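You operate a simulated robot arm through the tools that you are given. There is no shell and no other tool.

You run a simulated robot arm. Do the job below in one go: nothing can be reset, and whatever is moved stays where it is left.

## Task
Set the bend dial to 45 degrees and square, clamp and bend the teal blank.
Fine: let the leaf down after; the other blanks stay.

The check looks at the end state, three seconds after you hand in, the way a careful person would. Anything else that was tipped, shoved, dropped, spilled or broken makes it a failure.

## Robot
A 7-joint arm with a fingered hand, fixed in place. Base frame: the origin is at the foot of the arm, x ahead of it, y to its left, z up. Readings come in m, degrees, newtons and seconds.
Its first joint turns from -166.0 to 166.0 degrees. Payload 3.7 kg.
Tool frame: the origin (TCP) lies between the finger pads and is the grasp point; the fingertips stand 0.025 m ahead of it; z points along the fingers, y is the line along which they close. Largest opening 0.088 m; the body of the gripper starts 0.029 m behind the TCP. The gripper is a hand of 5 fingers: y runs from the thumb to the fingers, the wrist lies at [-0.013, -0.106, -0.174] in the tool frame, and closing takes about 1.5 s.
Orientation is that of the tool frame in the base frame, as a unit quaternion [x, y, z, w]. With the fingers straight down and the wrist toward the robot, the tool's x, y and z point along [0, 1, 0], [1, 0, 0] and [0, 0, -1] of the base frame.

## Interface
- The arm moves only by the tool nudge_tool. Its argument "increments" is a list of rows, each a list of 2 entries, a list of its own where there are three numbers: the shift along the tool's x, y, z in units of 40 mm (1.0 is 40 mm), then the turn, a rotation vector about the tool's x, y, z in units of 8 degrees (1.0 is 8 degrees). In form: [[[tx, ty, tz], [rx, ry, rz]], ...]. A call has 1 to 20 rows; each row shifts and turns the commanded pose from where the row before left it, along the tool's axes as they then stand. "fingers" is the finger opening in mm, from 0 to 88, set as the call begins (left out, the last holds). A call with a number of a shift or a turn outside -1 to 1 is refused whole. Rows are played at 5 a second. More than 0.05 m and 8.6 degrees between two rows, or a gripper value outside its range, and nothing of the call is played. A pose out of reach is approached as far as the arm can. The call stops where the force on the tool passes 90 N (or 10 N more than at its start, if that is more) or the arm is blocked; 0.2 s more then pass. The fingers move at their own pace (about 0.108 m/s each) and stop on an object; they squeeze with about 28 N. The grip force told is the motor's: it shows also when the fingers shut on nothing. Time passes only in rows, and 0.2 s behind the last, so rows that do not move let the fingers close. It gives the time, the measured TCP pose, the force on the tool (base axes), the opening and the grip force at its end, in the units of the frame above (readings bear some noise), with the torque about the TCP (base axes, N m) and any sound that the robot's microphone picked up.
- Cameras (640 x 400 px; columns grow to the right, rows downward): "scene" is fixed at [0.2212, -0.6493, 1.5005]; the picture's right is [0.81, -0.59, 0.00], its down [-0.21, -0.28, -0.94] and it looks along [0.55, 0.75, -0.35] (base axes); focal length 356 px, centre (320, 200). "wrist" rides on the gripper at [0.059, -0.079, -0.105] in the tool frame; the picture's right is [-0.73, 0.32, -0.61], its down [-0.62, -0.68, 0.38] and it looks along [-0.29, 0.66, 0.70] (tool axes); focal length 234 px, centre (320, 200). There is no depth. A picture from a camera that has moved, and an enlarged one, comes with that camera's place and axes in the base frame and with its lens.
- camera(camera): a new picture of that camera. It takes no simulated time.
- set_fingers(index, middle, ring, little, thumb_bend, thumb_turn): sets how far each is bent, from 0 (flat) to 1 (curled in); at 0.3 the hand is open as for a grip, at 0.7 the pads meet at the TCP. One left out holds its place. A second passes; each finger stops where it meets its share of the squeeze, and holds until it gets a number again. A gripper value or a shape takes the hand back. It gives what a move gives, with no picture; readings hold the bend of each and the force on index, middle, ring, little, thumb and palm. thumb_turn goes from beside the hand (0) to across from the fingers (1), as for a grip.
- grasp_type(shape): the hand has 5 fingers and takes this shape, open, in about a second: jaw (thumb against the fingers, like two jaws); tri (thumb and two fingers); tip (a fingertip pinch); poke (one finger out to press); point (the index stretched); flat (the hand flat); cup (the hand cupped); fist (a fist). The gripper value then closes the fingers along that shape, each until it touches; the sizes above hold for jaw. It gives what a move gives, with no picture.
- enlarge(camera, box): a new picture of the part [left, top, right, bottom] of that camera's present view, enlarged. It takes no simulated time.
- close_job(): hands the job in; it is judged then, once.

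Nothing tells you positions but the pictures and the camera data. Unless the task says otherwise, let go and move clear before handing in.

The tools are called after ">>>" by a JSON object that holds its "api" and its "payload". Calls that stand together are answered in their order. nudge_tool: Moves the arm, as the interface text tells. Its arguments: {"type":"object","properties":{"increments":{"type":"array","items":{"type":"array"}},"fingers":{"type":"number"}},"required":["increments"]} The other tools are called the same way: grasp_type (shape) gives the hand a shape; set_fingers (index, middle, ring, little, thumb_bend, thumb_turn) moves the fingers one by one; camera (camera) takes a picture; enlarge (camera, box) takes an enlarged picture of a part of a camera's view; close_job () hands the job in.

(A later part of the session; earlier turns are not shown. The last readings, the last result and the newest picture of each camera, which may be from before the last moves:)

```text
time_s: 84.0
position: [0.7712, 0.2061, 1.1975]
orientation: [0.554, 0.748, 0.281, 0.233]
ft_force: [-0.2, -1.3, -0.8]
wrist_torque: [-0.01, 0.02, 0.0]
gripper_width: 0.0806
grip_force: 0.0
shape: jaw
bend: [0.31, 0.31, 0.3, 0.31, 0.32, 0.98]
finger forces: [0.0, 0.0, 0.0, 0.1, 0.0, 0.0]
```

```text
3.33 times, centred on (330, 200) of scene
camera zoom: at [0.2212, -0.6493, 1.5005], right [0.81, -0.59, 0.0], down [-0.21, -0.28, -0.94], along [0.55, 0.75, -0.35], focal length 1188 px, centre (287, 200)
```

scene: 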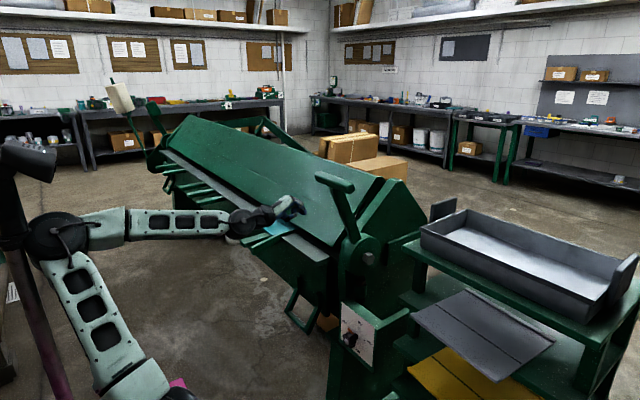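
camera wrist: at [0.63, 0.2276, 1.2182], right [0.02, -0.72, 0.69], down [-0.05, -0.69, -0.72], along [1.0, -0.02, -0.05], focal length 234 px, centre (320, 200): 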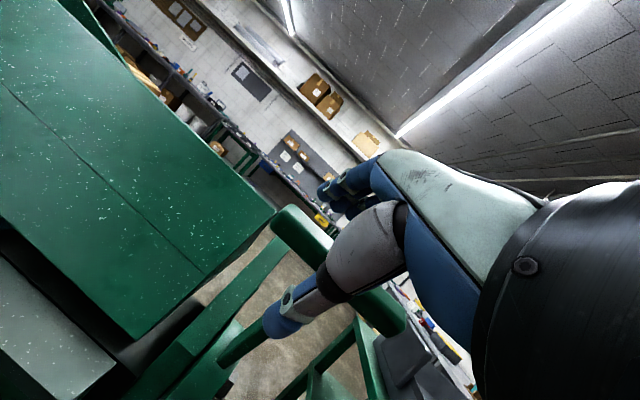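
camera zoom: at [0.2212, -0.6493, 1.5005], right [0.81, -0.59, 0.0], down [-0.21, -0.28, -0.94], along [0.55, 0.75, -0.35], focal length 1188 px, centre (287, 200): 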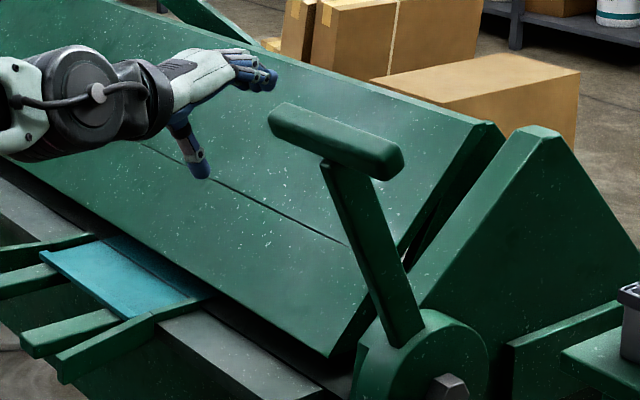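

The bar is confirmed at about (0.857, y 0.083–0.232, z 1.169). I line the open hand up with it along the tool axis.

>>> {"api": "nudge_tool", "payload": {"increments": [[[0, 0.445, -0.07], [0, 0, 0]], [[-0.3, 0.445, -0.07], [0, 0, 0]], [[-0.3, 0, 0], [0, 0, 0]], [[0, 0, 0], [0, 0, 0]]], "fingers": 88}}

>>> {"api": "camera", "payload": {"camera": "wrist"}}

>>> {"api": "enlarge", "payload": {"camera": "scene", "box": [270, 120, 390, 240]}}

```text
time_s: 85.0
position: [0.8001, 0.1902, 1.2261]
orientation: [0.553, 0.748, 0.282, 0.234]
ft_force: [0.0, 0.3, 0.1]
wrist_torque: [0.01, 0.02, -0.01]
gripper_width: 0.0803
grip_force: 0.1
shape: jaw
bend: [0.31, 0.31, 0.3, 0.31, 0.32, 0.98]
finger forces: [0.0, 0.1, 0.0, 0.0, 0.0, 0.1]
```

```text
taken
camera wrist: at [0.6586, 0.2115, 1.2474], right [0.02, -0.72, 0.69], down [-0.05, -0.69, -0.72], along [1.0, -0.02, -0.05], focal length 234 px, centre (320, 200)
```

wrist: 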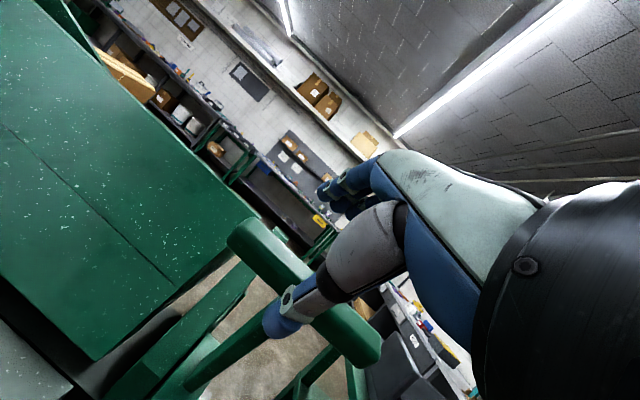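

```text
3.33 times, centred on (330, 180) of scene
camera zoom: at [0.2212, -0.6493, 1.5005], right [0.81, -0.59, 0.0], down [-0.21, -0.28, -0.94], along [0.55, 0.75, -0.35], focal length 1188 px, centre (287, 267)
```

zoom: 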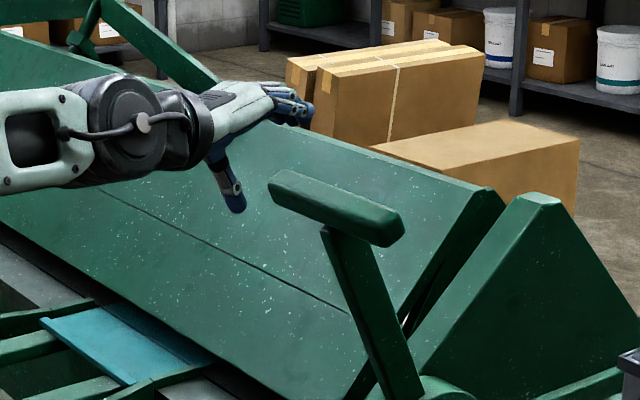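

>>> {"api": "nudge_tool", "payload": {"increments": [[[-0.11, 0, 0.5], [0, 0, 0]], [[-0.11, 0, 0.5], [0, 0, 0]], [[-0.11, 0, 0.5], [0, 0, 0]], [[0, 0, 0], [0, 0, 0]]]}}

>>> {"api": "camera", "payload": {"camera": "wrist"}}

>>> {"api": "enlarge", "payload": {"camera": "scene", "box": [270, 120, 390, 240]}}

```text
time_s: 86.0
position: [0.8426, 0.1887, 1.1832]
orientation: [0.554, 0.747, 0.282, 0.234]
ft_force: [-0.7, -0.2, 0.1]
wrist_torque: [0.03, -0.01, 0.0]
gripper_width: 0.0804
grip_force: 0.2
shape: jaw
bend: [0.31, 0.31, 0.3, 0.31, 0.32, 0.98]
finger forces: [0.0, 0.0, 0.1, 0.0, 0.0, 0.0]
```

```text
taken
camera wrist: at [0.7009, 0.2079, 1.2039], right [0.02, -0.72, 0.69], down [-0.05, -0.69, -0.72], along [1.0, -0.02, -0.05], focal length 234 px, centre (320, 200)
```

wrist: 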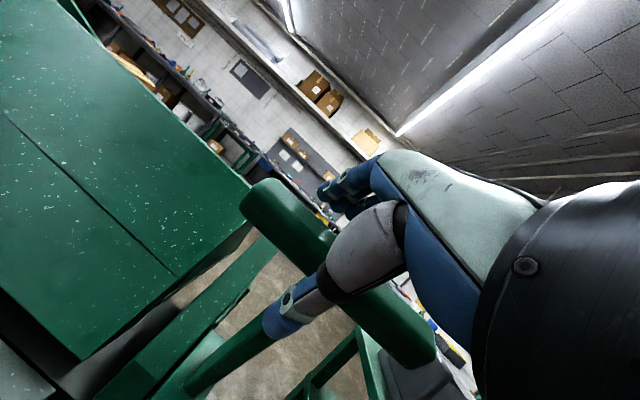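

```text
3.33 times, centred on (330, 180) of scene
camera zoom: at [0.2212, -0.6493, 1.5005], right [0.81, -0.59, 0.0], down [-0.21, -0.28, -0.94], along [0.55, 0.75, -0.35], focal length 1188 px, centre (287, 267)
```

zoom: 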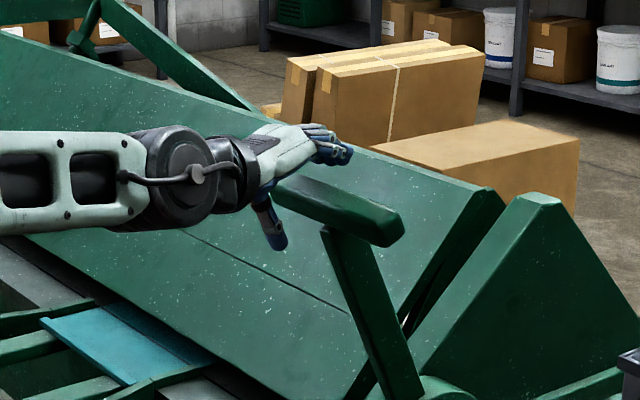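

>>> {"api": "nudge_tool", "payload": {"increments": [[[-0.05, 0, 0.45], [0, 0, 0]], [[0, 0, 0], [0, 0, 0]]]}}

>>> {"api": "nudge_tool", "payload": {"increments": [[[0, 0, 0], [0, 0, 0]], [[0, 0, 0], [0, 0, 0]], [[0, 0, 0], [0, 0, 0]], [[0, 0, 0], [0, 0, 0]], [[0, 0, 0], [0, 0, 0]], [[0, 0, 0], [0, 0, 0]]], "fingers": 0}}

>>> {"api": "camera", "payload": {"camera": "wrist"}}

>>> {"api": "enlarge", "payload": {"camera": "scene", "box": [270, 120, 390, 240]}}

```text
time_s: 86.6
position: [0.8551, 0.187, 1.1674]
orientation: [0.554, 0.748, 0.281, 0.235]
ft_force: [0.3, 0.0, -0.8]
wrist_torque: [0.0, -0.01, 0.0]
gripper_width: 0.0805
grip_force: 0.1
shape: jaw
bend: [0.31, 0.31, 0.3, 0.31, 0.32, 0.98]
finger forces: [0.0, 0.0, 0.0, 0.0, 0.0, 0.1]
```

```text
time_s: 88.0
position: [0.8562, 0.1866, 1.169]
orientation: [0.554, 0.748, 0.281, 0.234]
ft_force: [1.8, -1.1, -2.7]
wrist_torque: [-0.08, 0.26, -0.03]
gripper_width: 0.0273
grip_force: 27.7
shape: jaw
bend: [0.74, 0.5, 0.5, 0.48, 0.75, 1.0]
finger forces: [14.6, 7.2, 3.1, 0.5, 25.8, 0.0]
```

```text
taken
camera wrist: at [0.714, 0.2082, 1.1897], right [0.02, -0.72, 0.69], down [-0.05, -0.69, -0.72], along [1.0, -0.02, -0.05], focal length 234 px, centre (320, 200)
```

wrist: 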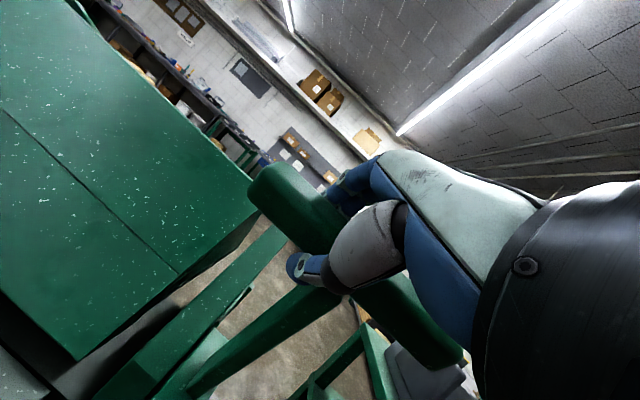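

```text
3.33 times, centred on (330, 180) of scene
camera zoom: at [0.2212, -0.6493, 1.5005], right [0.81, -0.59, 0.0], down [-0.21, -0.28, -0.94], along [0.55, 0.75, -0.35], focal length 1188 px, centre (287, 267)
```

zoom: 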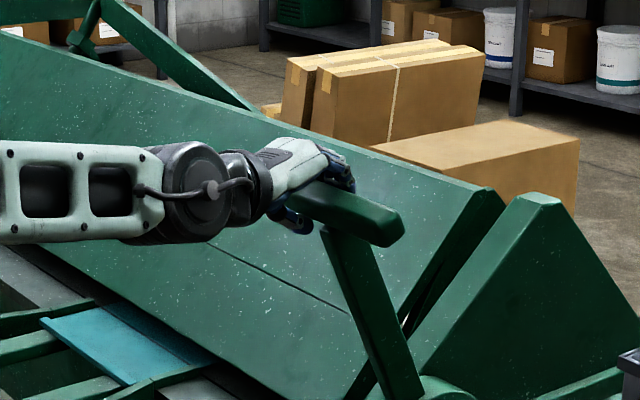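

Gripped on the bar. I test a small pull toward the robot along the lever's arc.

>>> {"api": "nudge_tool", "payload": {"increments": [[[0.05, -0.17, -0.06], [0, 0, 0]], [[0.05, -0.17, -0.06], [0, 0, 0]], [[0, 0, 0], [0, 0, 0]]]}}

>>> {"api": "enlarge", "payload": {"camera": "scene", "box": [270, 120, 390, 240]}}

```text
time_s: 88.8
position: [0.8432, 0.1872, 1.1616]
orientation: [0.554, 0.748, 0.281, 0.234]
ft_force: [11.6, -2.3, -1.9]
wrist_torque: [-0.07, 0.01, -0.03]
gripper_width: 0.0274
grip_force: 28.1
shape: jaw
bend: [0.74, 0.49, 0.49, 0.48, 0.75, 1.0]
finger forces: [15.9, 8.6, 3.9, 1.2, 20.3, 0.1]
```

```text
3.33 times, centred on (330, 180) of scene
camera zoom: at [0.2212, -0.6493, 1.5005], right [0.81, -0.59, 0.0], down [-0.21, -0.28, -0.94], along [0.55, 0.75, -0.35], focal length 1188 px, centre (287, 267)
```

zoom: 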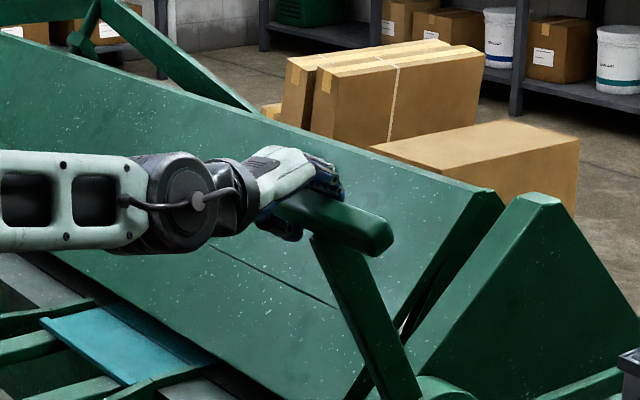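

The lever moves forward with light friction (~11 N). I continue pulling along the arc in steps.

>>> {"api": "nudge_tool", "payload": {"increments": [[[0.09, -0.33, -0.073], [0, 0, 0]], [[0.09, -0.33, -0.073], [0, 0, 0]], [[0.088, -0.335, -0.045], [0, 0, 0]], [[0.088, -0.335, -0.045], [0, 0, 0]], [[0, 0, 0], [0, 0, 0]]]}}

>>> {"api": "camera", "payload": {"camera": "scene"}}

>>> {"api": "enlarge", "payload": {"camera": "scene", "box": [0, 110, 100, 400]}}

```text
time_s: 90.0
position: [0.7936, 0.1873, 1.1329]
orientation: [0.554, 0.748, 0.282, 0.234]
ft_force: [4.1, -7.3, 8.6]
wrist_torque: [0.03, -0.61, -0.18]
gripper_width: 0.0268
grip_force: 28.0
shape: jaw
bend: [0.74, 0.48, 0.48, 0.48, 0.75, 1.0]
finger forces: [14.3, 10.2, 3.5, 0.4, 20.0, 0.1]
```

```text
taken
```

scene: 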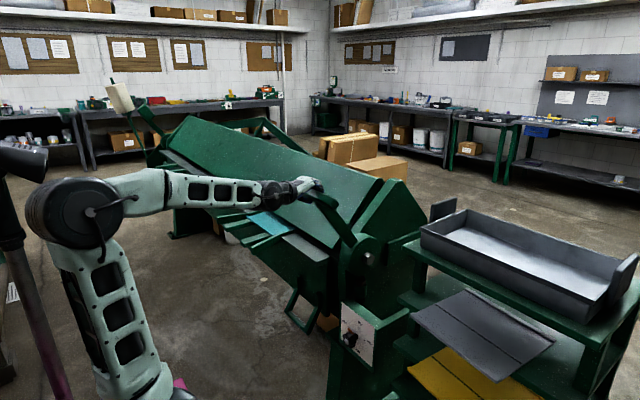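

```text
1.38 times, centred on (50, 255) of scene
camera zoom: at [0.2212, -0.6493, 1.5005], right [0.81, -0.59, 0.0], down [-0.21, -0.28, -0.94], along [0.55, 0.75, -0.35], focal length 492 px, centre (692, 124)
```

zoom: 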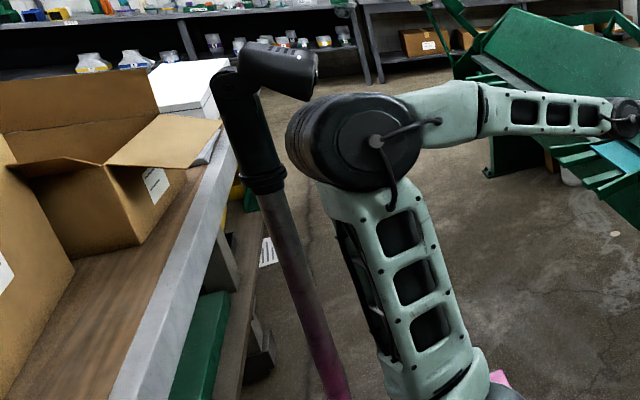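

Both linked levers are moving. I loosen the grip into a hook and continue the pull.

>>> {"api": "nudge_tool", "payload": {"increments": [[[0, 0, 0], [0, 0, 0]], [[0.084, -0.34, -0.015], [0, 0, 0]], [[0.084, -0.34, -0.015], [0, 0, 0]], [[0.08, -0.34, 0.015], [0, 0, 0]], [[0.08, -0.34, 0.015], [0, 0, 0]], [[0, 0, 0], [0, 0, 0]]], "fingers": 40}}

>>> {"api": "camera", "payload": {"camera": "scene"}}

>>> {"api": "enlarge", "payload": {"camera": "scene", "box": [250, 150, 400, 290]}}

>>> {"api": "camera", "payload": {"camera": "wrist"}}

```text
time_s: 91.4
position: [0.7524, 0.1885, 1.0969]
orientation: [0.554, 0.748, 0.281, 0.234]
ft_force: [0.6, -0.2, 10.1]
wrist_torque: [0.09, -0.24, -0.03]
gripper_width: 0.0417
grip_force: 0.1
shape: jaw
bend: [0.3, 0.45, 0.44, 0.43, 0.72, 1.0]
finger forces: [4.2, 2.8, 0.4, 0.0, 0.1, 0.1]
```

```text
taken
```

scene: 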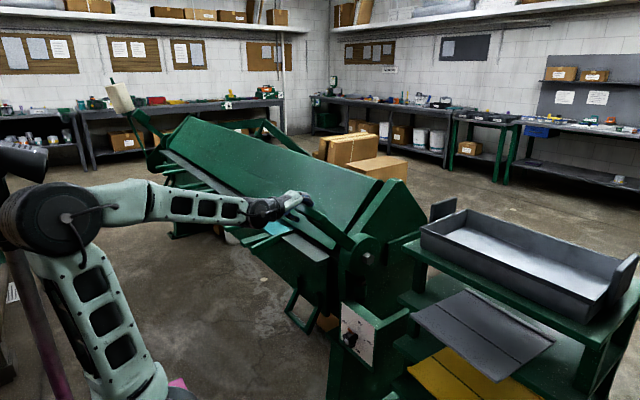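

```text
2.86 times, centred on (325, 220) of scene
camera zoom: at [0.2212, -0.6493, 1.5005], right [0.81, -0.59, 0.0], down [-0.21, -0.28, -0.94], along [0.55, 0.75, -0.35], focal length 1018 px, centre (306, 143)
```

zoom: 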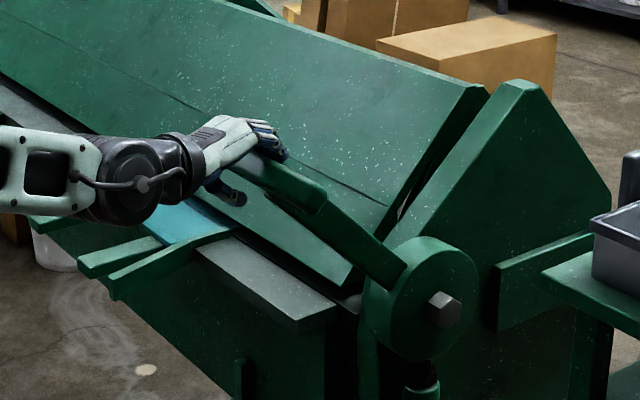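

```text
taken
camera wrist: at [0.6119, 0.2098, 1.1175], right [0.02, -0.72, 0.69], down [-0.05, -0.69, -0.72], along [1.0, -0.01, -0.05], focal length 234 px, centre (320, 200)
```

wrist: 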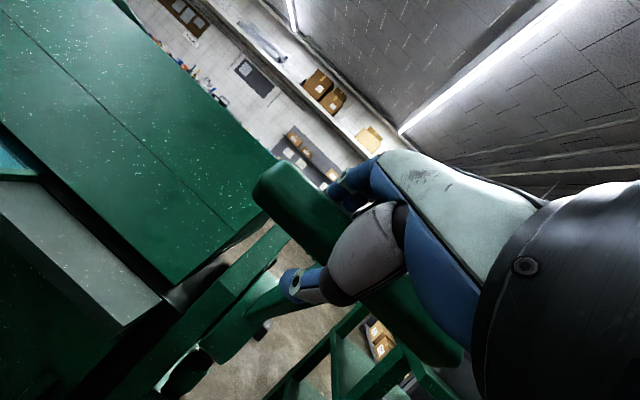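

The clamp beam is coming down as the lever comes forward. Check the elbow clearance before continuing.

>>> {"api": "enlarge", "payload": {"camera": "scene", "box": [0, 110, 100, 400]}}

>>> {"api": "enlarge", "payload": {"camera": "scene", "box": [280, 215, 360, 275]}}

```text
1.38 times, centred on (50, 255) of scene
camera zoom: at [0.2212, -0.6493, 1.5005], right [0.81, -0.59, 0.0], down [-0.21, -0.28, -0.94], along [0.55, 0.75, -0.35], focal length 492 px, centre (692, 124)
```

zoom: 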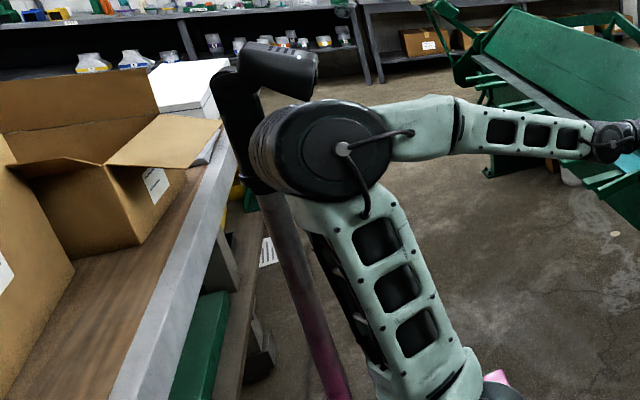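

```text
6.67 times, centred on (320, 245) of scene
camera zoom: at [0.2212, -0.6493, 1.5005], right [0.81, -0.59, 0.0], down [-0.21, -0.28, -0.94], along [0.55, 0.75, -0.35], focal length 2377 px, centre (320, -100)
```

zoom: 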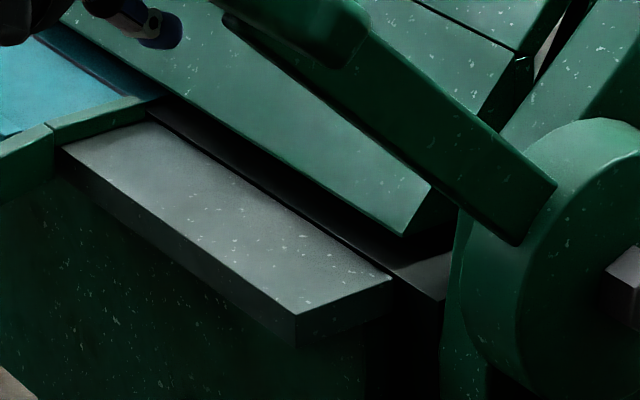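

>>> {"api": "nudge_tool", "payload": {"increments": [[[0.06, -0.345, 0.065], [-0.31, 0.15, -0.14]], [[0.06, -0.345, 0.065], [-0.31, 0.15, -0.14]], [[0.055, -0.345, 0.045], [-0.31, 0.15, -0.14]], [[0.055, -0.345, 0.045], [-0.31, 0.15, -0.14]], [[0, 0, 0], [0, 0, 0]]]}}

>>> {"api": "enlarge", "payload": {"camera": "scene", "box": [0, 110, 100, 400]}}

>>> {"api": "enlarge", "payload": {"camera": "scene", "box": [250, 170, 400, 290]}}

```text
time_s: 92.6
position: [0.7199, 0.186, 1.0495]
orientation: [0.49, 0.751, 0.358, 0.26]
ft_force: [0.6, 0.4, 7.9]
wrist_torque: [0.14, -0.23, -0.04]
gripper_width: 0.0415
grip_force: 0.0
shape: jaw
bend: [0.73, 0.45, 0.44, 0.43, 0.72, 1.0]
finger forces: [4.1, 2.5, 0.1, 0.1, 0.1, 0.1]
```

```text
1.38 times, centred on (50, 255) of scene
camera zoom: at [0.2212, -0.6493, 1.5005], right [0.81, -0.59, 0.0], down [-0.21, -0.28, -0.94], along [0.55, 0.75, -0.35], focal length 492 px, centre (692, 124)
```

zoom: 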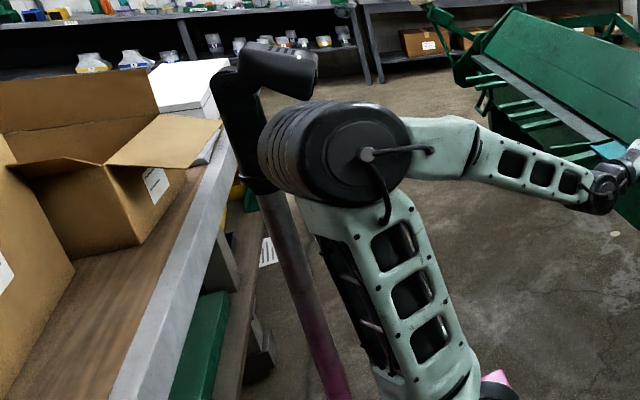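

```text
3.33 times, centred on (325, 230) of scene
camera zoom: at [0.2212, -0.6493, 1.5005], right [0.81, -0.59, 0.0], down [-0.21, -0.28, -0.94], along [0.55, 0.75, -0.35], focal length 1188 px, centre (303, 100)
```

zoom: 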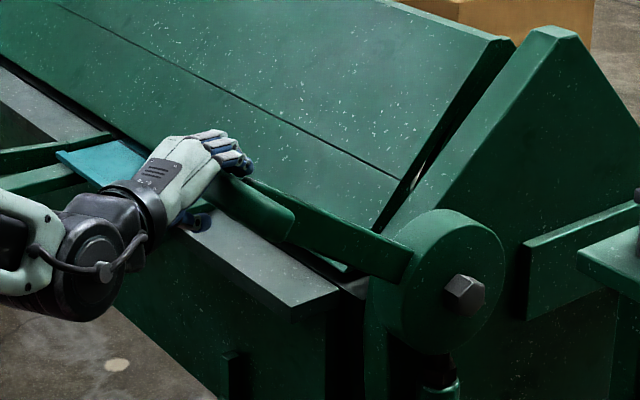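

>>> {"api": "nudge_tool", "payload": {"increments": [[[0.08, -0.34, 0.055], [-0.31, 0.15, -0.14]], [[0.08, -0.34, 0.055], [-0.31, 0.15, -0.14]], [[0.06, -0.34, 0.055], [-0.31, 0.15, -0.14]], [[0.06, -0.34, 0.055], [-0.31, 0.15, -0.14]], [[0, 0, 0], [0, 0, 0]]]}}

>>> {"api": "enlarge", "payload": {"camera": "scene", "box": [0, 110, 100, 400]}}

>>> {"api": "enlarge", "payload": {"camera": "scene", "box": [250, 170, 400, 290]}}

```text
time_s: 93.8
position: [0.6962, 0.1848, 0.9976]
orientation: [0.42, 0.746, 0.432, 0.283]
ft_force: [0.5, -1.7, 5.8]
wrist_torque: [0.13, -0.12, 0.01]
gripper_width: 0.0409
grip_force: 0.1
shape: jaw
bend: [0.73, 0.46, 0.45, 0.43, 0.72, 1.0]
finger forces: [4.0, 1.5, 0.0, 0.0, 0.0, 0.0]
```

```text
1.38 times, centred on (50, 255) of scene
camera zoom: at [0.2212, -0.6493, 1.5005], right [0.81, -0.59, 0.0], down [-0.21, -0.28, -0.94], along [0.55, 0.75, -0.35], focal length 492 px, centre (692, 124)
```

zoom: 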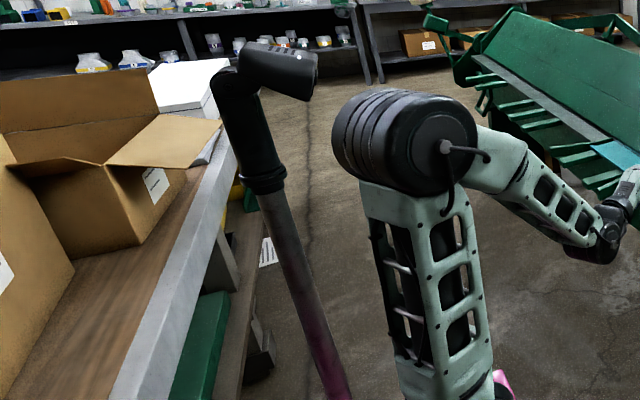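

```text
3.33 times, centred on (325, 230) of scene
camera zoom: at [0.2212, -0.6493, 1.5005], right [0.81, -0.59, 0.0], down [-0.21, -0.28, -0.94], along [0.55, 0.75, -0.35], focal length 1188 px, centre (303, 100)
```

zoom: 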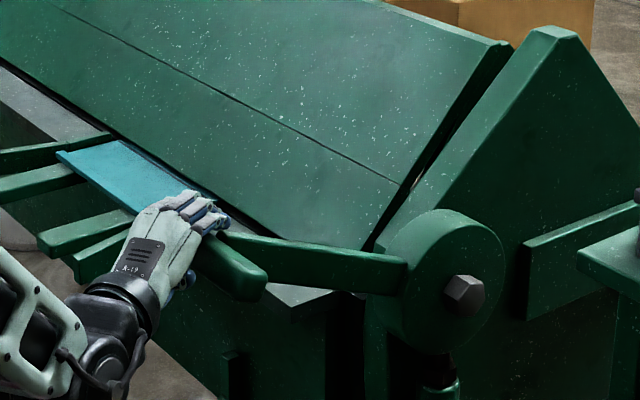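

The elbow swings clear as the hand turns with the lever, and the clamp is nearly closed. Continue pulling down.

>>> {"api": "nudge_tool", "payload": {"increments": [[[0.075, -0.33, 0.058], [-0.2, 0.1, -0.08]], [[0.075, -0.33, 0.058], [-0.2, 0.1, -0.08]], [[0, 0, 0], [0, 0, 0]]]}}

>>> {"api": "enlarge", "payload": {"camera": "scene", "box": [250, 170, 400, 290]}}

```text
time_s: 94.6
position: [0.6988, 0.1892, 0.9789]
orientation: [0.398, 0.742, 0.455, 0.29]
ft_force: [2.1, -2.6, 6.4]
wrist_torque: [0.13, -0.09, -0.07]
gripper_width: 0.0408
grip_force: 0.1
shape: jaw
bend: [0.29, 0.48, 0.45, 0.43, 0.72, 1.0]
finger forces: [5.3, 0.0, 0.1, 0.9, 0.1, 0.1]
out of reach, approached as far as the arm can: row 1, 2
```

```text
3.33 times, centred on (325, 230) of scene
camera zoom: at [0.2212, -0.6493, 1.5005], right [0.81, -0.59, 0.0], down [-0.21, -0.28, -0.94], along [0.55, 0.75, -0.35], focal length 1188 px, centre (303, 100)
```

zoom: 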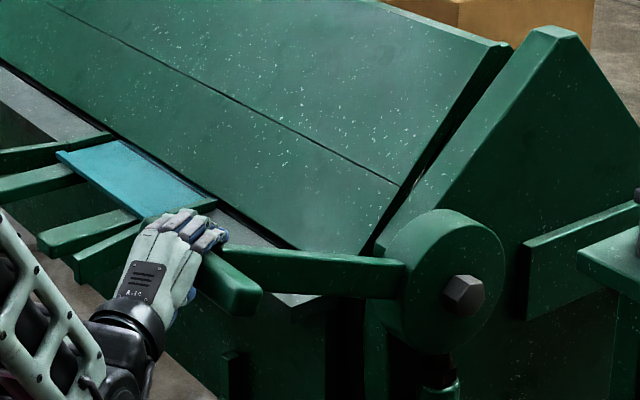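

The arm hit its inner reach limit in this orientation with the lever at about 67°. I'll loosen the fingers and rotate the hand about the bar toward tool-down, so I can press the bar on down with the palm.

>>> {"api": "nudge_tool", "payload": {"increments": [[[0, 0, 0], [0, 0, 0]], [[0, 0.1, 0], [0.6, -0.15, 0.1]], [[0, 0.1, 0], [0.6, -0.15, 0.1]], [[0, 0.1, 0], [0.6, -0.15, 0.1]], [[0, 0, 0], [0.6, -0.15, 0.15]], [[0, 0, 0], [0.6, -0.12, 0.15]], [[0, 0, 0], [0.6, -0.12, 0.15]], [[0, 0, 0], [0, 0, 0]]], "fingers": 70}}

>>> {"api": "camera", "payload": {"camera": "scene"}}

>>> {"api": "camera", "payload": {"camera": "wrist"}}

>>> {"api": "enlarge", "payload": {"camera": "scene", "box": [250, 170, 400, 290]}}

```text
time_s: 96.4
position: [0.7016, 0.1938, 0.9884]
orientation: [0.522, 0.791, 0.247, 0.201]
ft_force: [0.2, 0.0, -0.6]
wrist_torque: [0.01, 0.04, 0.0]
gripper_width: 0.0636
grip_force: 0.0
shape: jaw
bend: [0.27, 0.36, 0.33, 0.34, 0.56, 0.99]
finger forces: [0.1, 0.0, 0.0, 0.0, 0.0, 0.0]
```

```text
taken
```

scene: 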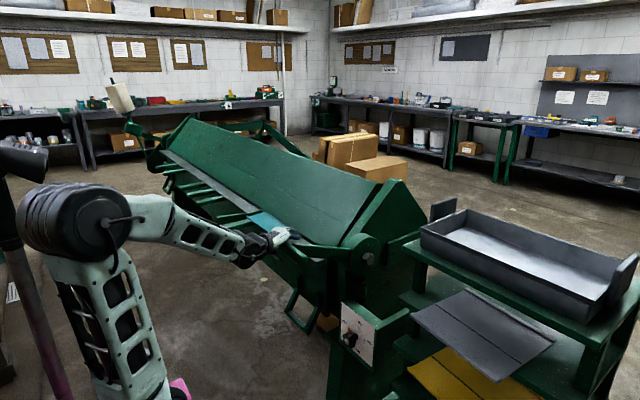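

```text
taken
camera wrist: at [0.5616, 0.2021, 1.0217], right [0.16, -0.67, 0.72], down [-0.04, -0.73, -0.68], along [0.99, 0.08, -0.14], focal length 234 px, centre (320, 200)
```

wrist: 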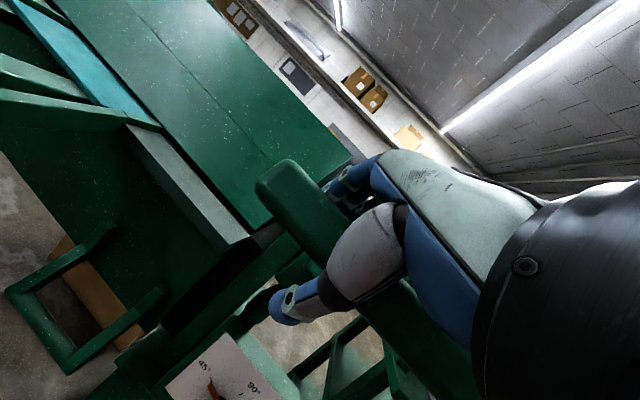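

```text
3.33 times, centred on (325, 230) of scene
camera zoom: at [0.2212, -0.6493, 1.5005], right [0.81, -0.59, 0.0], down [-0.21, -0.28, -0.94], along [0.55, 0.75, -0.35], focal length 1188 px, centre (303, 100)
```

zoom: 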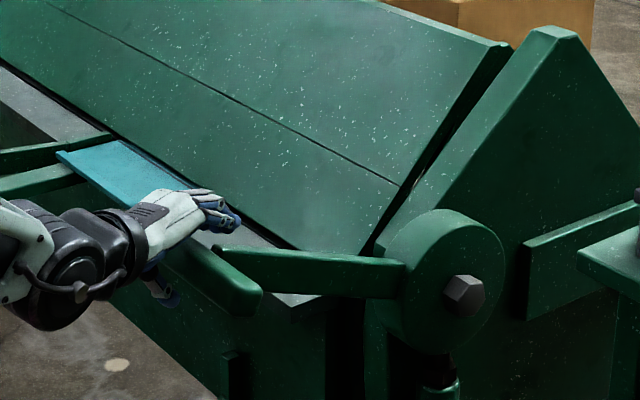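

>>> {"api": "nudge_tool", "payload": {"increments": [[[0, 0, 0], [0.85, -0.09, 0.27]], [[0, -0.05, 0], [0.85, -0.09, 0.27]], [[0, -0.05, 0], [0.85, -0.09, 0.27]], [[0, -0.05, 0], [0.85, -0.09, 0.27]], [[0, -0.05, 0], [0.85, -0.05, 0.27]], [[0, 0, 0], [0, 0, 0]]], "fingers": 75}}

>>> {"api": "enlarge", "payload": {"camera": "scene", "box": [0, 110, 100, 400]}}

>>> {"api": "camera", "payload": {"camera": "wrist"}}

>>> {"api": "enlarge", "payload": {"camera": "scene", "box": [250, 170, 400, 290]}}

```text
time_s: 97.8
position: [0.6938, 0.1929, 0.986]
orientation: [0.637, 0.77, 0.008, 0.038]
ft_force: [1.7, 9.1, 9.2]
wrist_torque: [-0.28, -0.5, 0.47]
gripper_width: 0.0687
grip_force: 0.1
shape: jaw
bend: [0.27, 0.35, 0.31, 0.3, 0.51, 0.99]
finger forces: [0.1, 0.1, 0.1, 13.9, 0.0, 0.0]
```

```text
1.38 times, centred on (50, 255) of scene
camera zoom: at [0.2212, -0.6493, 1.5005], right [0.81, -0.59, 0.0], down [-0.21, -0.28, -0.94], along [0.55, 0.75, -0.35], focal length 492 px, centre (692, 124)
```

zoom: 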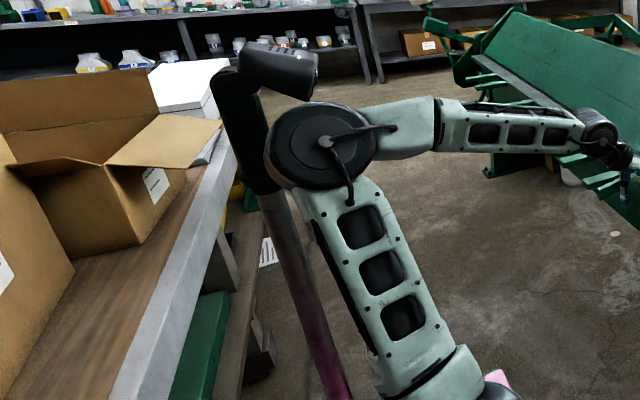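

```text
taken
camera wrist: at [0.5982, 0.2385, 1.0836], right [0.41, -0.63, 0.66], down [-0.52, -0.76, -0.39], along [0.75, -0.18, -0.64], focal length 234 px, centre (320, 200)
```

wrist: 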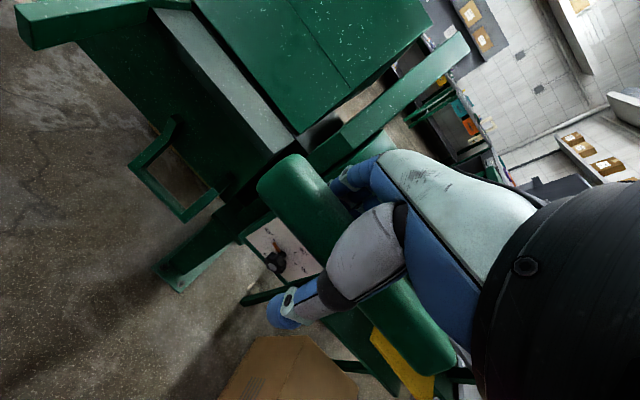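

```text
3.33 times, centred on (325, 230) of scene
camera zoom: at [0.2212, -0.6493, 1.5005], right [0.81, -0.59, 0.0], down [-0.21, -0.28, -0.94], along [0.55, 0.75, -0.35], focal length 1188 px, centre (303, 100)
```

zoom: 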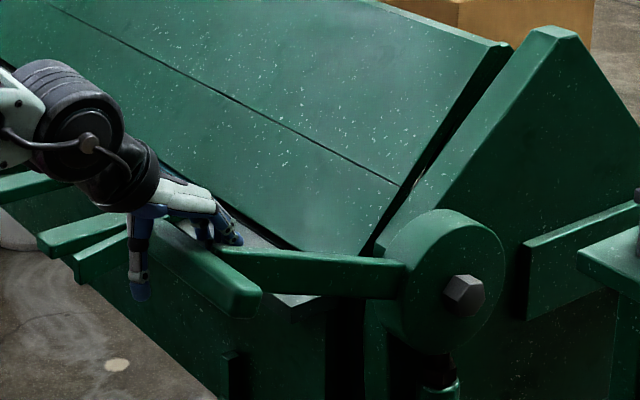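

Now in a tool-down pose, but the ring/little fingers touch the lever arm (it joins the bar at y≈0.12–0.17). I lift slightly, shift left, and come back down over the free part of the bar.

>>> {"api": "nudge_tool", "payload": {"increments": [[[0, 0, -0.6], [0, 0, 0]], [[0, 0, -0.6], [0, 0, 0]], [[0.62, 0.12, -0.02], [0, 0, 0]], [[0.62, 0.12, -0.02], [0, 0, 0]], [[0, 0, 0], [0, 0, 0]]], "fingers": 88}}

>>> {"api": "camera", "payload": {"camera": "wrist"}}

>>> {"api": "enlarge", "payload": {"camera": "scene", "box": [250, 170, 400, 290]}}

```text
time_s: 99.0
position: [0.6914, 0.2437, 1.0335]
orientation: [0.636, 0.771, 0.008, 0.038]
ft_force: [0.2, 0.4, 0.2]
wrist_torque: [0.01, 0.0, 0.01]
gripper_width: 0.0806
grip_force: 0.1
shape: jaw
bend: [0.31, 0.32, 0.3, 0.31, 0.32, 0.98]
finger forces: [0.0, 0.0, 0.0, 0.1, 0.0, 0.1]
```

```text
taken
camera wrist: at [0.5948, 0.2901, 1.131], right [0.41, -0.63, 0.66], down [-0.52, -0.76, -0.39], along [0.75, -0.18, -0.64], focal length 234 px, centre (320, 200)
```

wrist: 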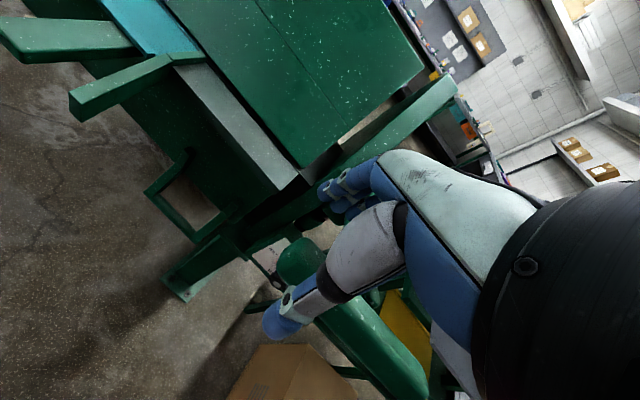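

```text
3.33 times, centred on (325, 230) of scene
camera zoom: at [0.2212, -0.6493, 1.5005], right [0.81, -0.59, 0.0], down [-0.21, -0.28, -0.94], along [0.55, 0.75, -0.35], focal length 1188 px, centre (303, 100)
```

zoom: 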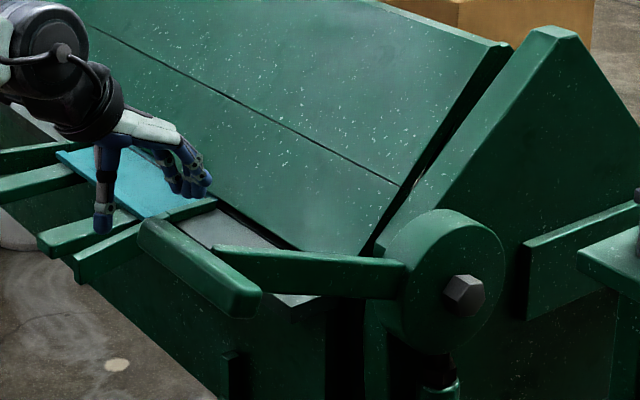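

>>> {"api": "nudge_tool", "payload": {"increments": [[[-0.115, -0.076, 0.5], [0, 0, 0]], [[-0.115, -0.076, 0.5], [0, 0, 0]], [[0, 0, 0], [0, 0, 0]]], "fingers": 70}}

>>> {"api": "camera", "payload": {"camera": "wrist"}}

>>> {"api": "enlarge", "payload": {"camera": "scene", "box": [250, 170, 400, 290]}}

```text
time_s: 99.8
position: [0.6894, 0.232, 0.9924]
orientation: [0.636, 0.771, 0.008, 0.038]
ft_force: [-0.3, -0.3, 0.1]
wrist_torque: [-0.03, 0.01, 0.01]
gripper_width: 0.0646
grip_force: 0.0
shape: jaw
bend: [0.27, 0.36, 0.33, 0.34, 0.56, 0.99]
finger forces: [0.1, 0.1, 0.0, 0.0, 0.0, 0.1]
```

```text
taken
camera wrist: at [0.5934, 0.2785, 1.0905], right [0.41, -0.63, 0.66], down [-0.52, -0.76, -0.39], along [0.75, -0.18, -0.64], focal length 234 px, centre (320, 200)
```

wrist: 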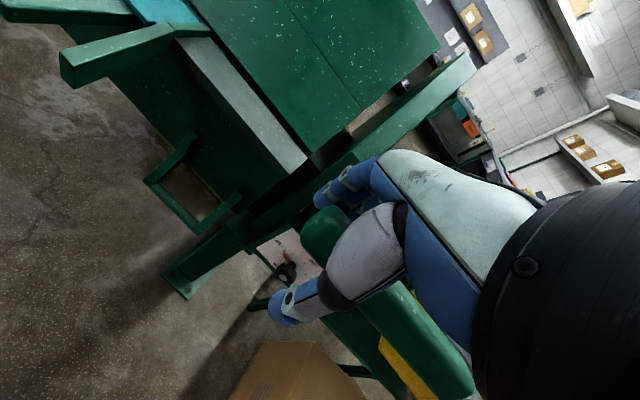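

```text
3.33 times, centred on (325, 230) of scene
camera zoom: at [0.2212, -0.6493, 1.5005], right [0.81, -0.59, 0.0], down [-0.21, -0.28, -0.94], along [0.55, 0.75, -0.35], focal length 1188 px, centre (303, 100)
```

zoom: 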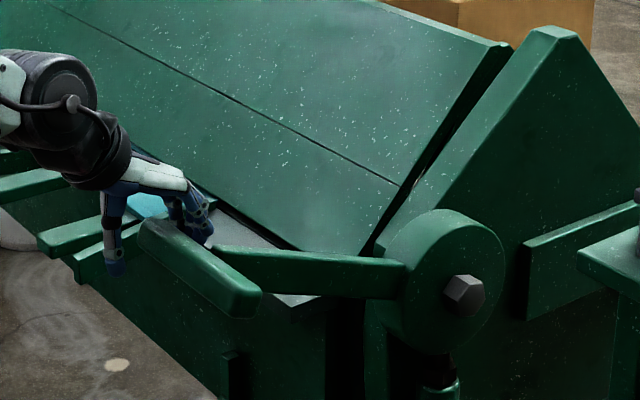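

The bar sits in the open hand, palm above it. Now press down along the lever's arc.

>>> {"api": "nudge_tool", "payload": {"increments": [[[0.04, -0.1, 0.32], [0, 0, 0]], [[0.04, -0.14, 0.32], [0, 0, 0]], [[0.035, -0.115, 0.33], [0, 0, 0]], [[0, 0, 0], [0, 0, 0]]]}}

>>> {"api": "enlarge", "payload": {"camera": "scene", "box": [250, 170, 400, 290]}}

```text
time_s: 100.8
position: [0.6779, 0.233, 0.9519]
orientation: [0.636, 0.771, 0.009, 0.039]
ft_force: [1.9, 3.7, 6.0]
wrist_torque: [-0.02, -0.15, 0.1]
gripper_width: 0.0645
grip_force: 0.1
shape: jaw
bend: [0.25, 0.36, 0.33, 0.34, 0.56, 0.99]
finger forces: [5.0, 0.0, 0.0, 0.4, 0.0, 0.1]
```

```text
3.33 times, centred on (325, 230) of scene
camera zoom: at [0.2212, -0.6493, 1.5005], right [0.81, -0.59, 0.0], down [-0.21, -0.28, -0.94], along [0.55, 0.75, -0.35], focal length 1188 px, centre (303, 100)
```

zoom: 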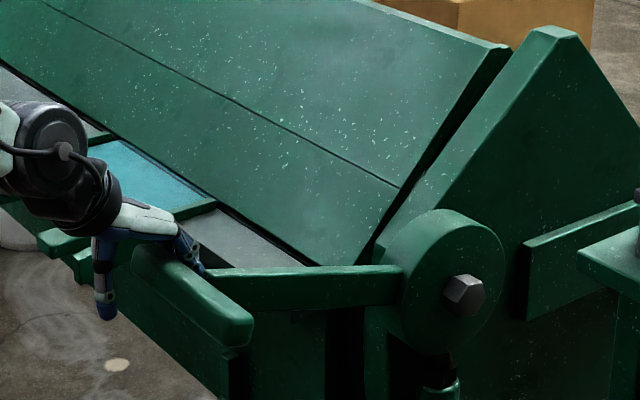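

>>> {"api": "nudge_tool", "payload": {"increments": [[[0.035, -0.1, 0.33], [0, 0, 0]], [[0.03, -0.085, 0.34], [0, 0, 0]], [[0.03, -0.085, 0.34], [0, 0, 0]], [[0, 0, 0], [0, 0, 0]]]}}

>>> {"api": "enlarge", "payload": {"camera": "scene", "box": [250, 170, 400, 290]}}

```text
time_s: 101.5
position: [0.6796, 0.2342, 0.9328]
orientation: [0.634, 0.772, 0.022, 0.047]
ft_force: [9.8, 3.6, 24.2]
wrist_torque: [-0.91, -0.29, 0.58]
gripper_width: 0.0644
grip_force: 0.0
shape: jaw
bend: [0.27, 0.36, 0.33, 0.32, 0.56, 0.99]
finger forces: [7.6, 0.3, 0.0, 23.0, 0.1, 0.0]
stopped in row 3: the force on the tool passed its limit at 100 N (the readings are from after the stop); the commanded pose is now the measured one
```

```text
3.33 times, centred on (325, 230) of scene
camera zoom: at [0.2212, -0.6493, 1.5005], right [0.81, -0.59, 0.0], down [-0.21, -0.28, -0.94], along [0.55, 0.75, -0.35], focal length 1188 px, centre (303, 100)
```

zoom: 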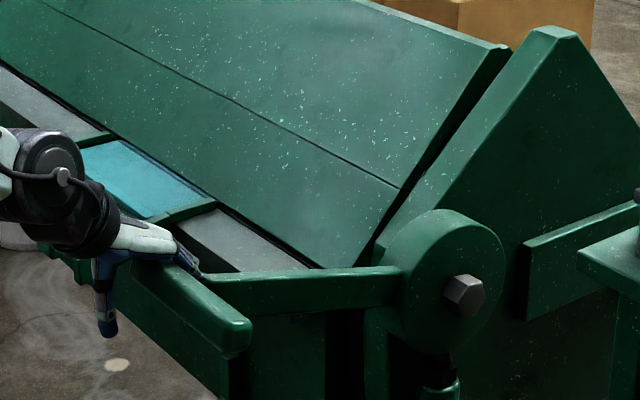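

Force spiked above the limit, which suggests the clamp has bottomed out. I inspect the nose and lever closely.

>>> {"api": "enlarge", "payload": {"camera": "scene", "box": [280, 205, 360, 265]}}

>>> {"api": "enlarge", "payload": {"camera": "scene", "box": [225, 195, 305, 255]}}

>>> {"api": "camera", "payload": {"camera": "wrist"}}

>>> {"api": "camera", "payload": {"camera": "scene"}}

```text
6.67 times, centred on (320, 235) of scene
camera zoom: at [0.2212, -0.6493, 1.5005], right [0.81, -0.59, 0.0], down [-0.21, -0.28, -0.94], along [0.55, 0.75, -0.35], focal length 2377 px, centre (320, -33)
```

zoom: 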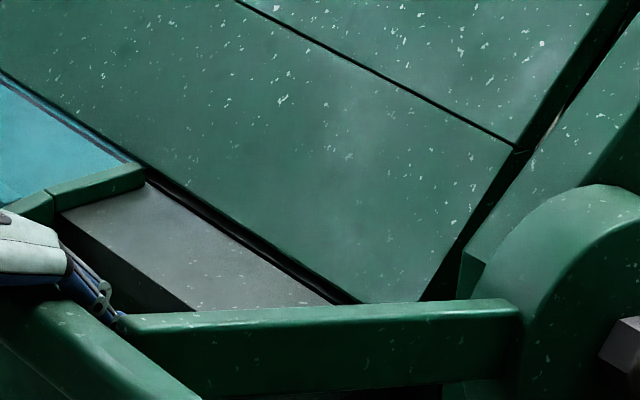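

```text
6.67 times, centred on (265, 225) of scene
camera zoom: at [0.2212, -0.6493, 1.5005], right [0.81, -0.59, 0.0], down [-0.21, -0.28, -0.94], along [0.55, 0.75, -0.35], focal length 2377 px, centre (687, 33)
```

zoom: 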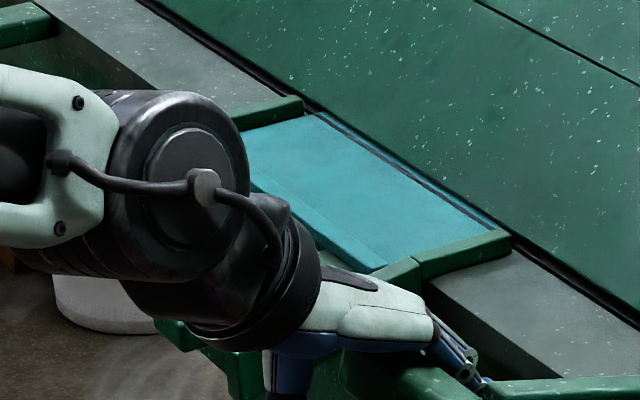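

```text
taken
camera wrist: at [0.5795, 0.2797, 1.0279], right [0.39, -0.63, 0.67], down [-0.51, -0.75, -0.42], along [0.77, -0.17, -0.62], focal length 234 px, centre (320, 200)
```

wrist: 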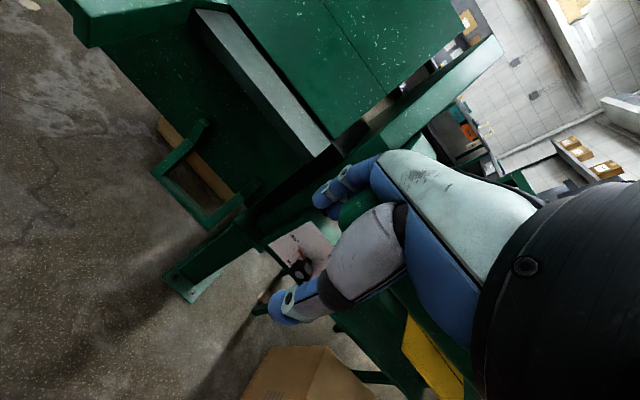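

```text
taken
```

scene: 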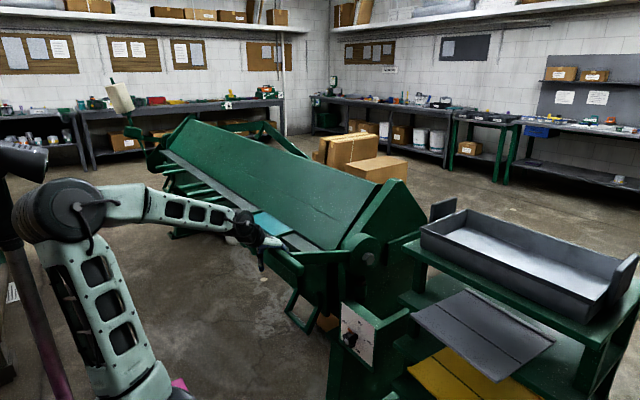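

The clamp nose is now down on the blank right at the bend line. I press a little more in small steps to be sure the lever is at its end.

>>> {"api": "nudge_tool", "payload": {"increments": [[[0, -0.02, 0.08], [0, 0, 0]], [[0, -0.02, 0.08], [0, 0, 0]], [[0, 0, 0], [0, 0, 0]]]}}

>>> {"api": "enlarge", "payload": {"camera": "scene", "box": [250, 170, 400, 290]}}

```text
time_s: 102.3
position: [0.6789, 0.2348, 0.9276]
orientation: [0.634, 0.771, 0.026, 0.048]
ft_force: [27.9, 1.8, 64.3]
wrist_torque: [-1.56, -0.47, 0.94]
gripper_width: 0.0646
grip_force: 0.0
shape: jaw
bend: [0.27, 0.35, 0.33, 0.27, 0.56, 0.99]
finger forces: [6.1, 7.2, 2.7, 49.1, 0.0, 2.2]
```

```text
3.33 times, centred on (325, 230) of scene
camera zoom: at [0.2212, -0.6493, 1.5005], right [0.81, -0.59, 0.0], down [-0.21, -0.28, -0.94], along [0.55, 0.75, -0.35], focal length 1188 px, centre (303, 100)
```

zoom: 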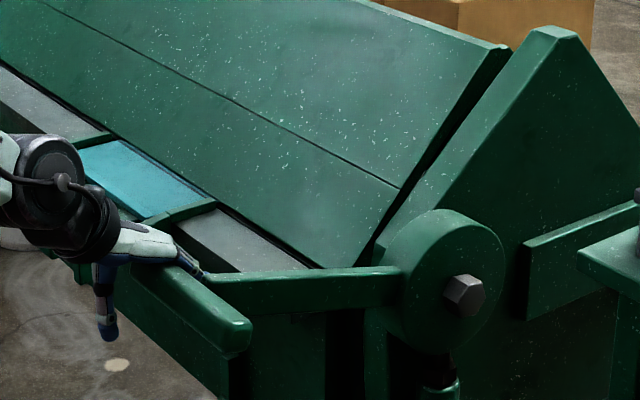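

Solid stop (64 N, no further lever motion): the clamp is home. I release by opening and lifting straight up, then verify that the lever stays.

>>> {"api": "nudge_tool", "payload": {"increments": [[[0, 0, -0.2], [0, 0, 0]], [[0, 0, -0.3], [0, 0, 0]], [[0, 0, -0.5], [0, 0, 0]], [[0, 0, -0.5], [0, 0, 0]], [[0, 0, -0.5], [0, 0, 0]], [[0, 0, -0.5], [0, 0, 0]], [[0, 0, 0], [0, 0, 0]]], "fingers": 88}}

>>> {"api": "camera", "payload": {"camera": "scene"}}

>>> {"api": "enlarge", "payload": {"camera": "scene", "box": [225, 170, 400, 310]}}

>>> {"api": "camera", "payload": {"camera": "wrist"}}

```text
time_s: 103.9
position: [0.6651, 0.2374, 1.0245]
orientation: [0.635, 0.771, 0.019, 0.045]
ft_force: [0.4, 0.5, 0.1]
wrist_torque: [-0.02, 0.0, 0.01]
gripper_width: 0.0805
grip_force: 0.0
shape: jaw
bend: [0.31, 0.31, 0.3, 0.31, 0.32, 0.98]
finger forces: [0.0, 0.0, 0.1, 0.1, 0.0, 0.1]
```

```text
taken
```

scene: 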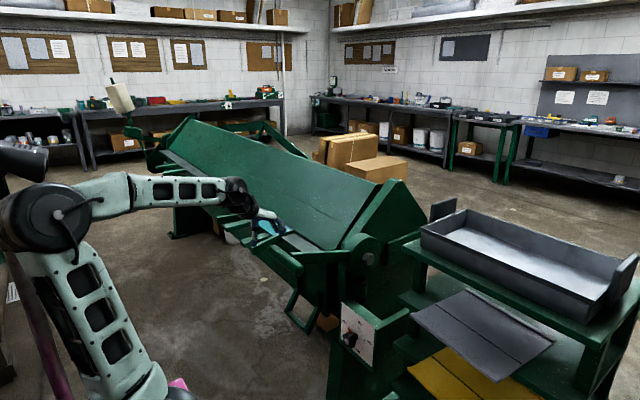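

```text
2.86 times, centred on (312, 240) of scene
camera zoom: at [0.2212, -0.6493, 1.5005], right [0.81, -0.59, 0.0], down [-0.21, -0.28, -0.94], along [0.55, 0.75, -0.35], focal length 1018 px, centre (341, 86)
```

zoom: 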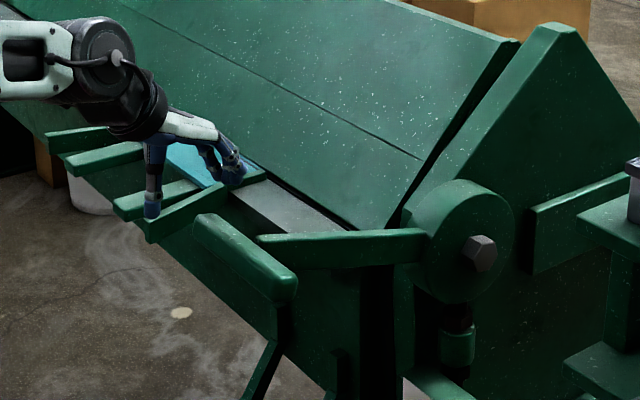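

```text
taken
camera wrist: at [0.5675, 0.2816, 1.1198], right [0.4, -0.63, 0.67], down [-0.51, -0.75, -0.41], along [0.76, -0.18, -0.62], focal length 234 px, centre (320, 200)
```

wrist: 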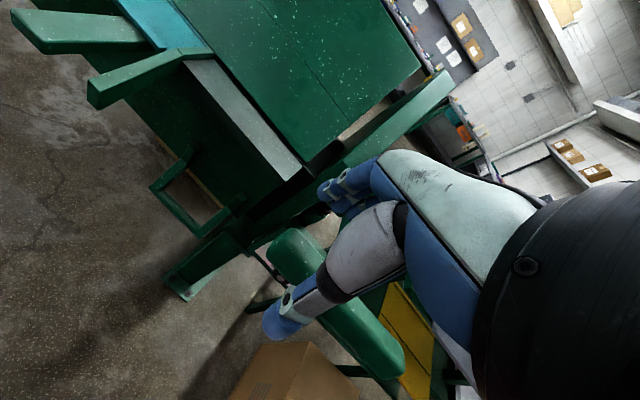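

The lever stays put and the clamp is closed. Now I locate the leaf's loop handle precisely.

>>> {"api": "enlarge", "payload": {"camera": "wrist", "box": [130, 130, 290, 250]}}

>>> {"api": "enlarge", "payload": {"camera": "scene", "box": [270, 260, 350, 345]}}

```text
3.33 times, centred on (210, 190) of wrist
camera zoom: at [0.5675, 0.2816, 1.1198], right [0.4, -0.63, 0.67], down [-0.51, -0.75, -0.41], along [0.76, -0.18, -0.62], focal length 781 px, centre (687, 233)
```

zoom: 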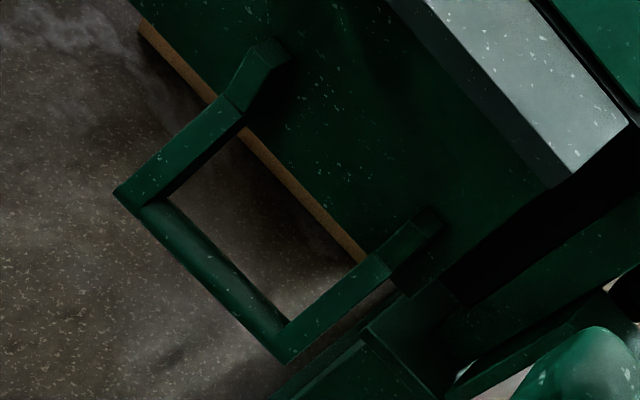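

```text
4.71 times, centred on (310, 302) of scene
camera zoom: at [0.2212, -0.6493, 1.5005], right [0.81, -0.59, 0.0], down [-0.21, -0.28, -0.94], along [0.55, 0.75, -0.35], focal length 1678 px, centre (367, -282)
```

zoom: 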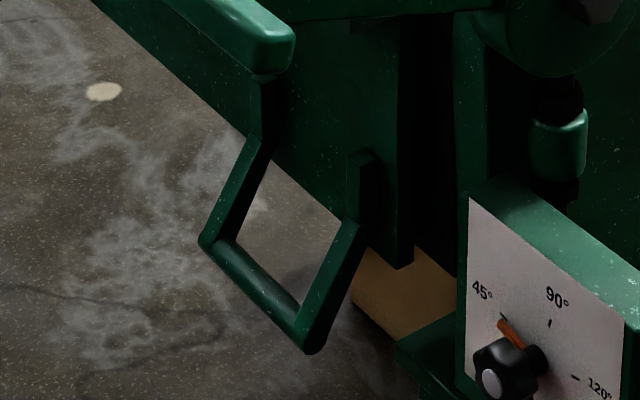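

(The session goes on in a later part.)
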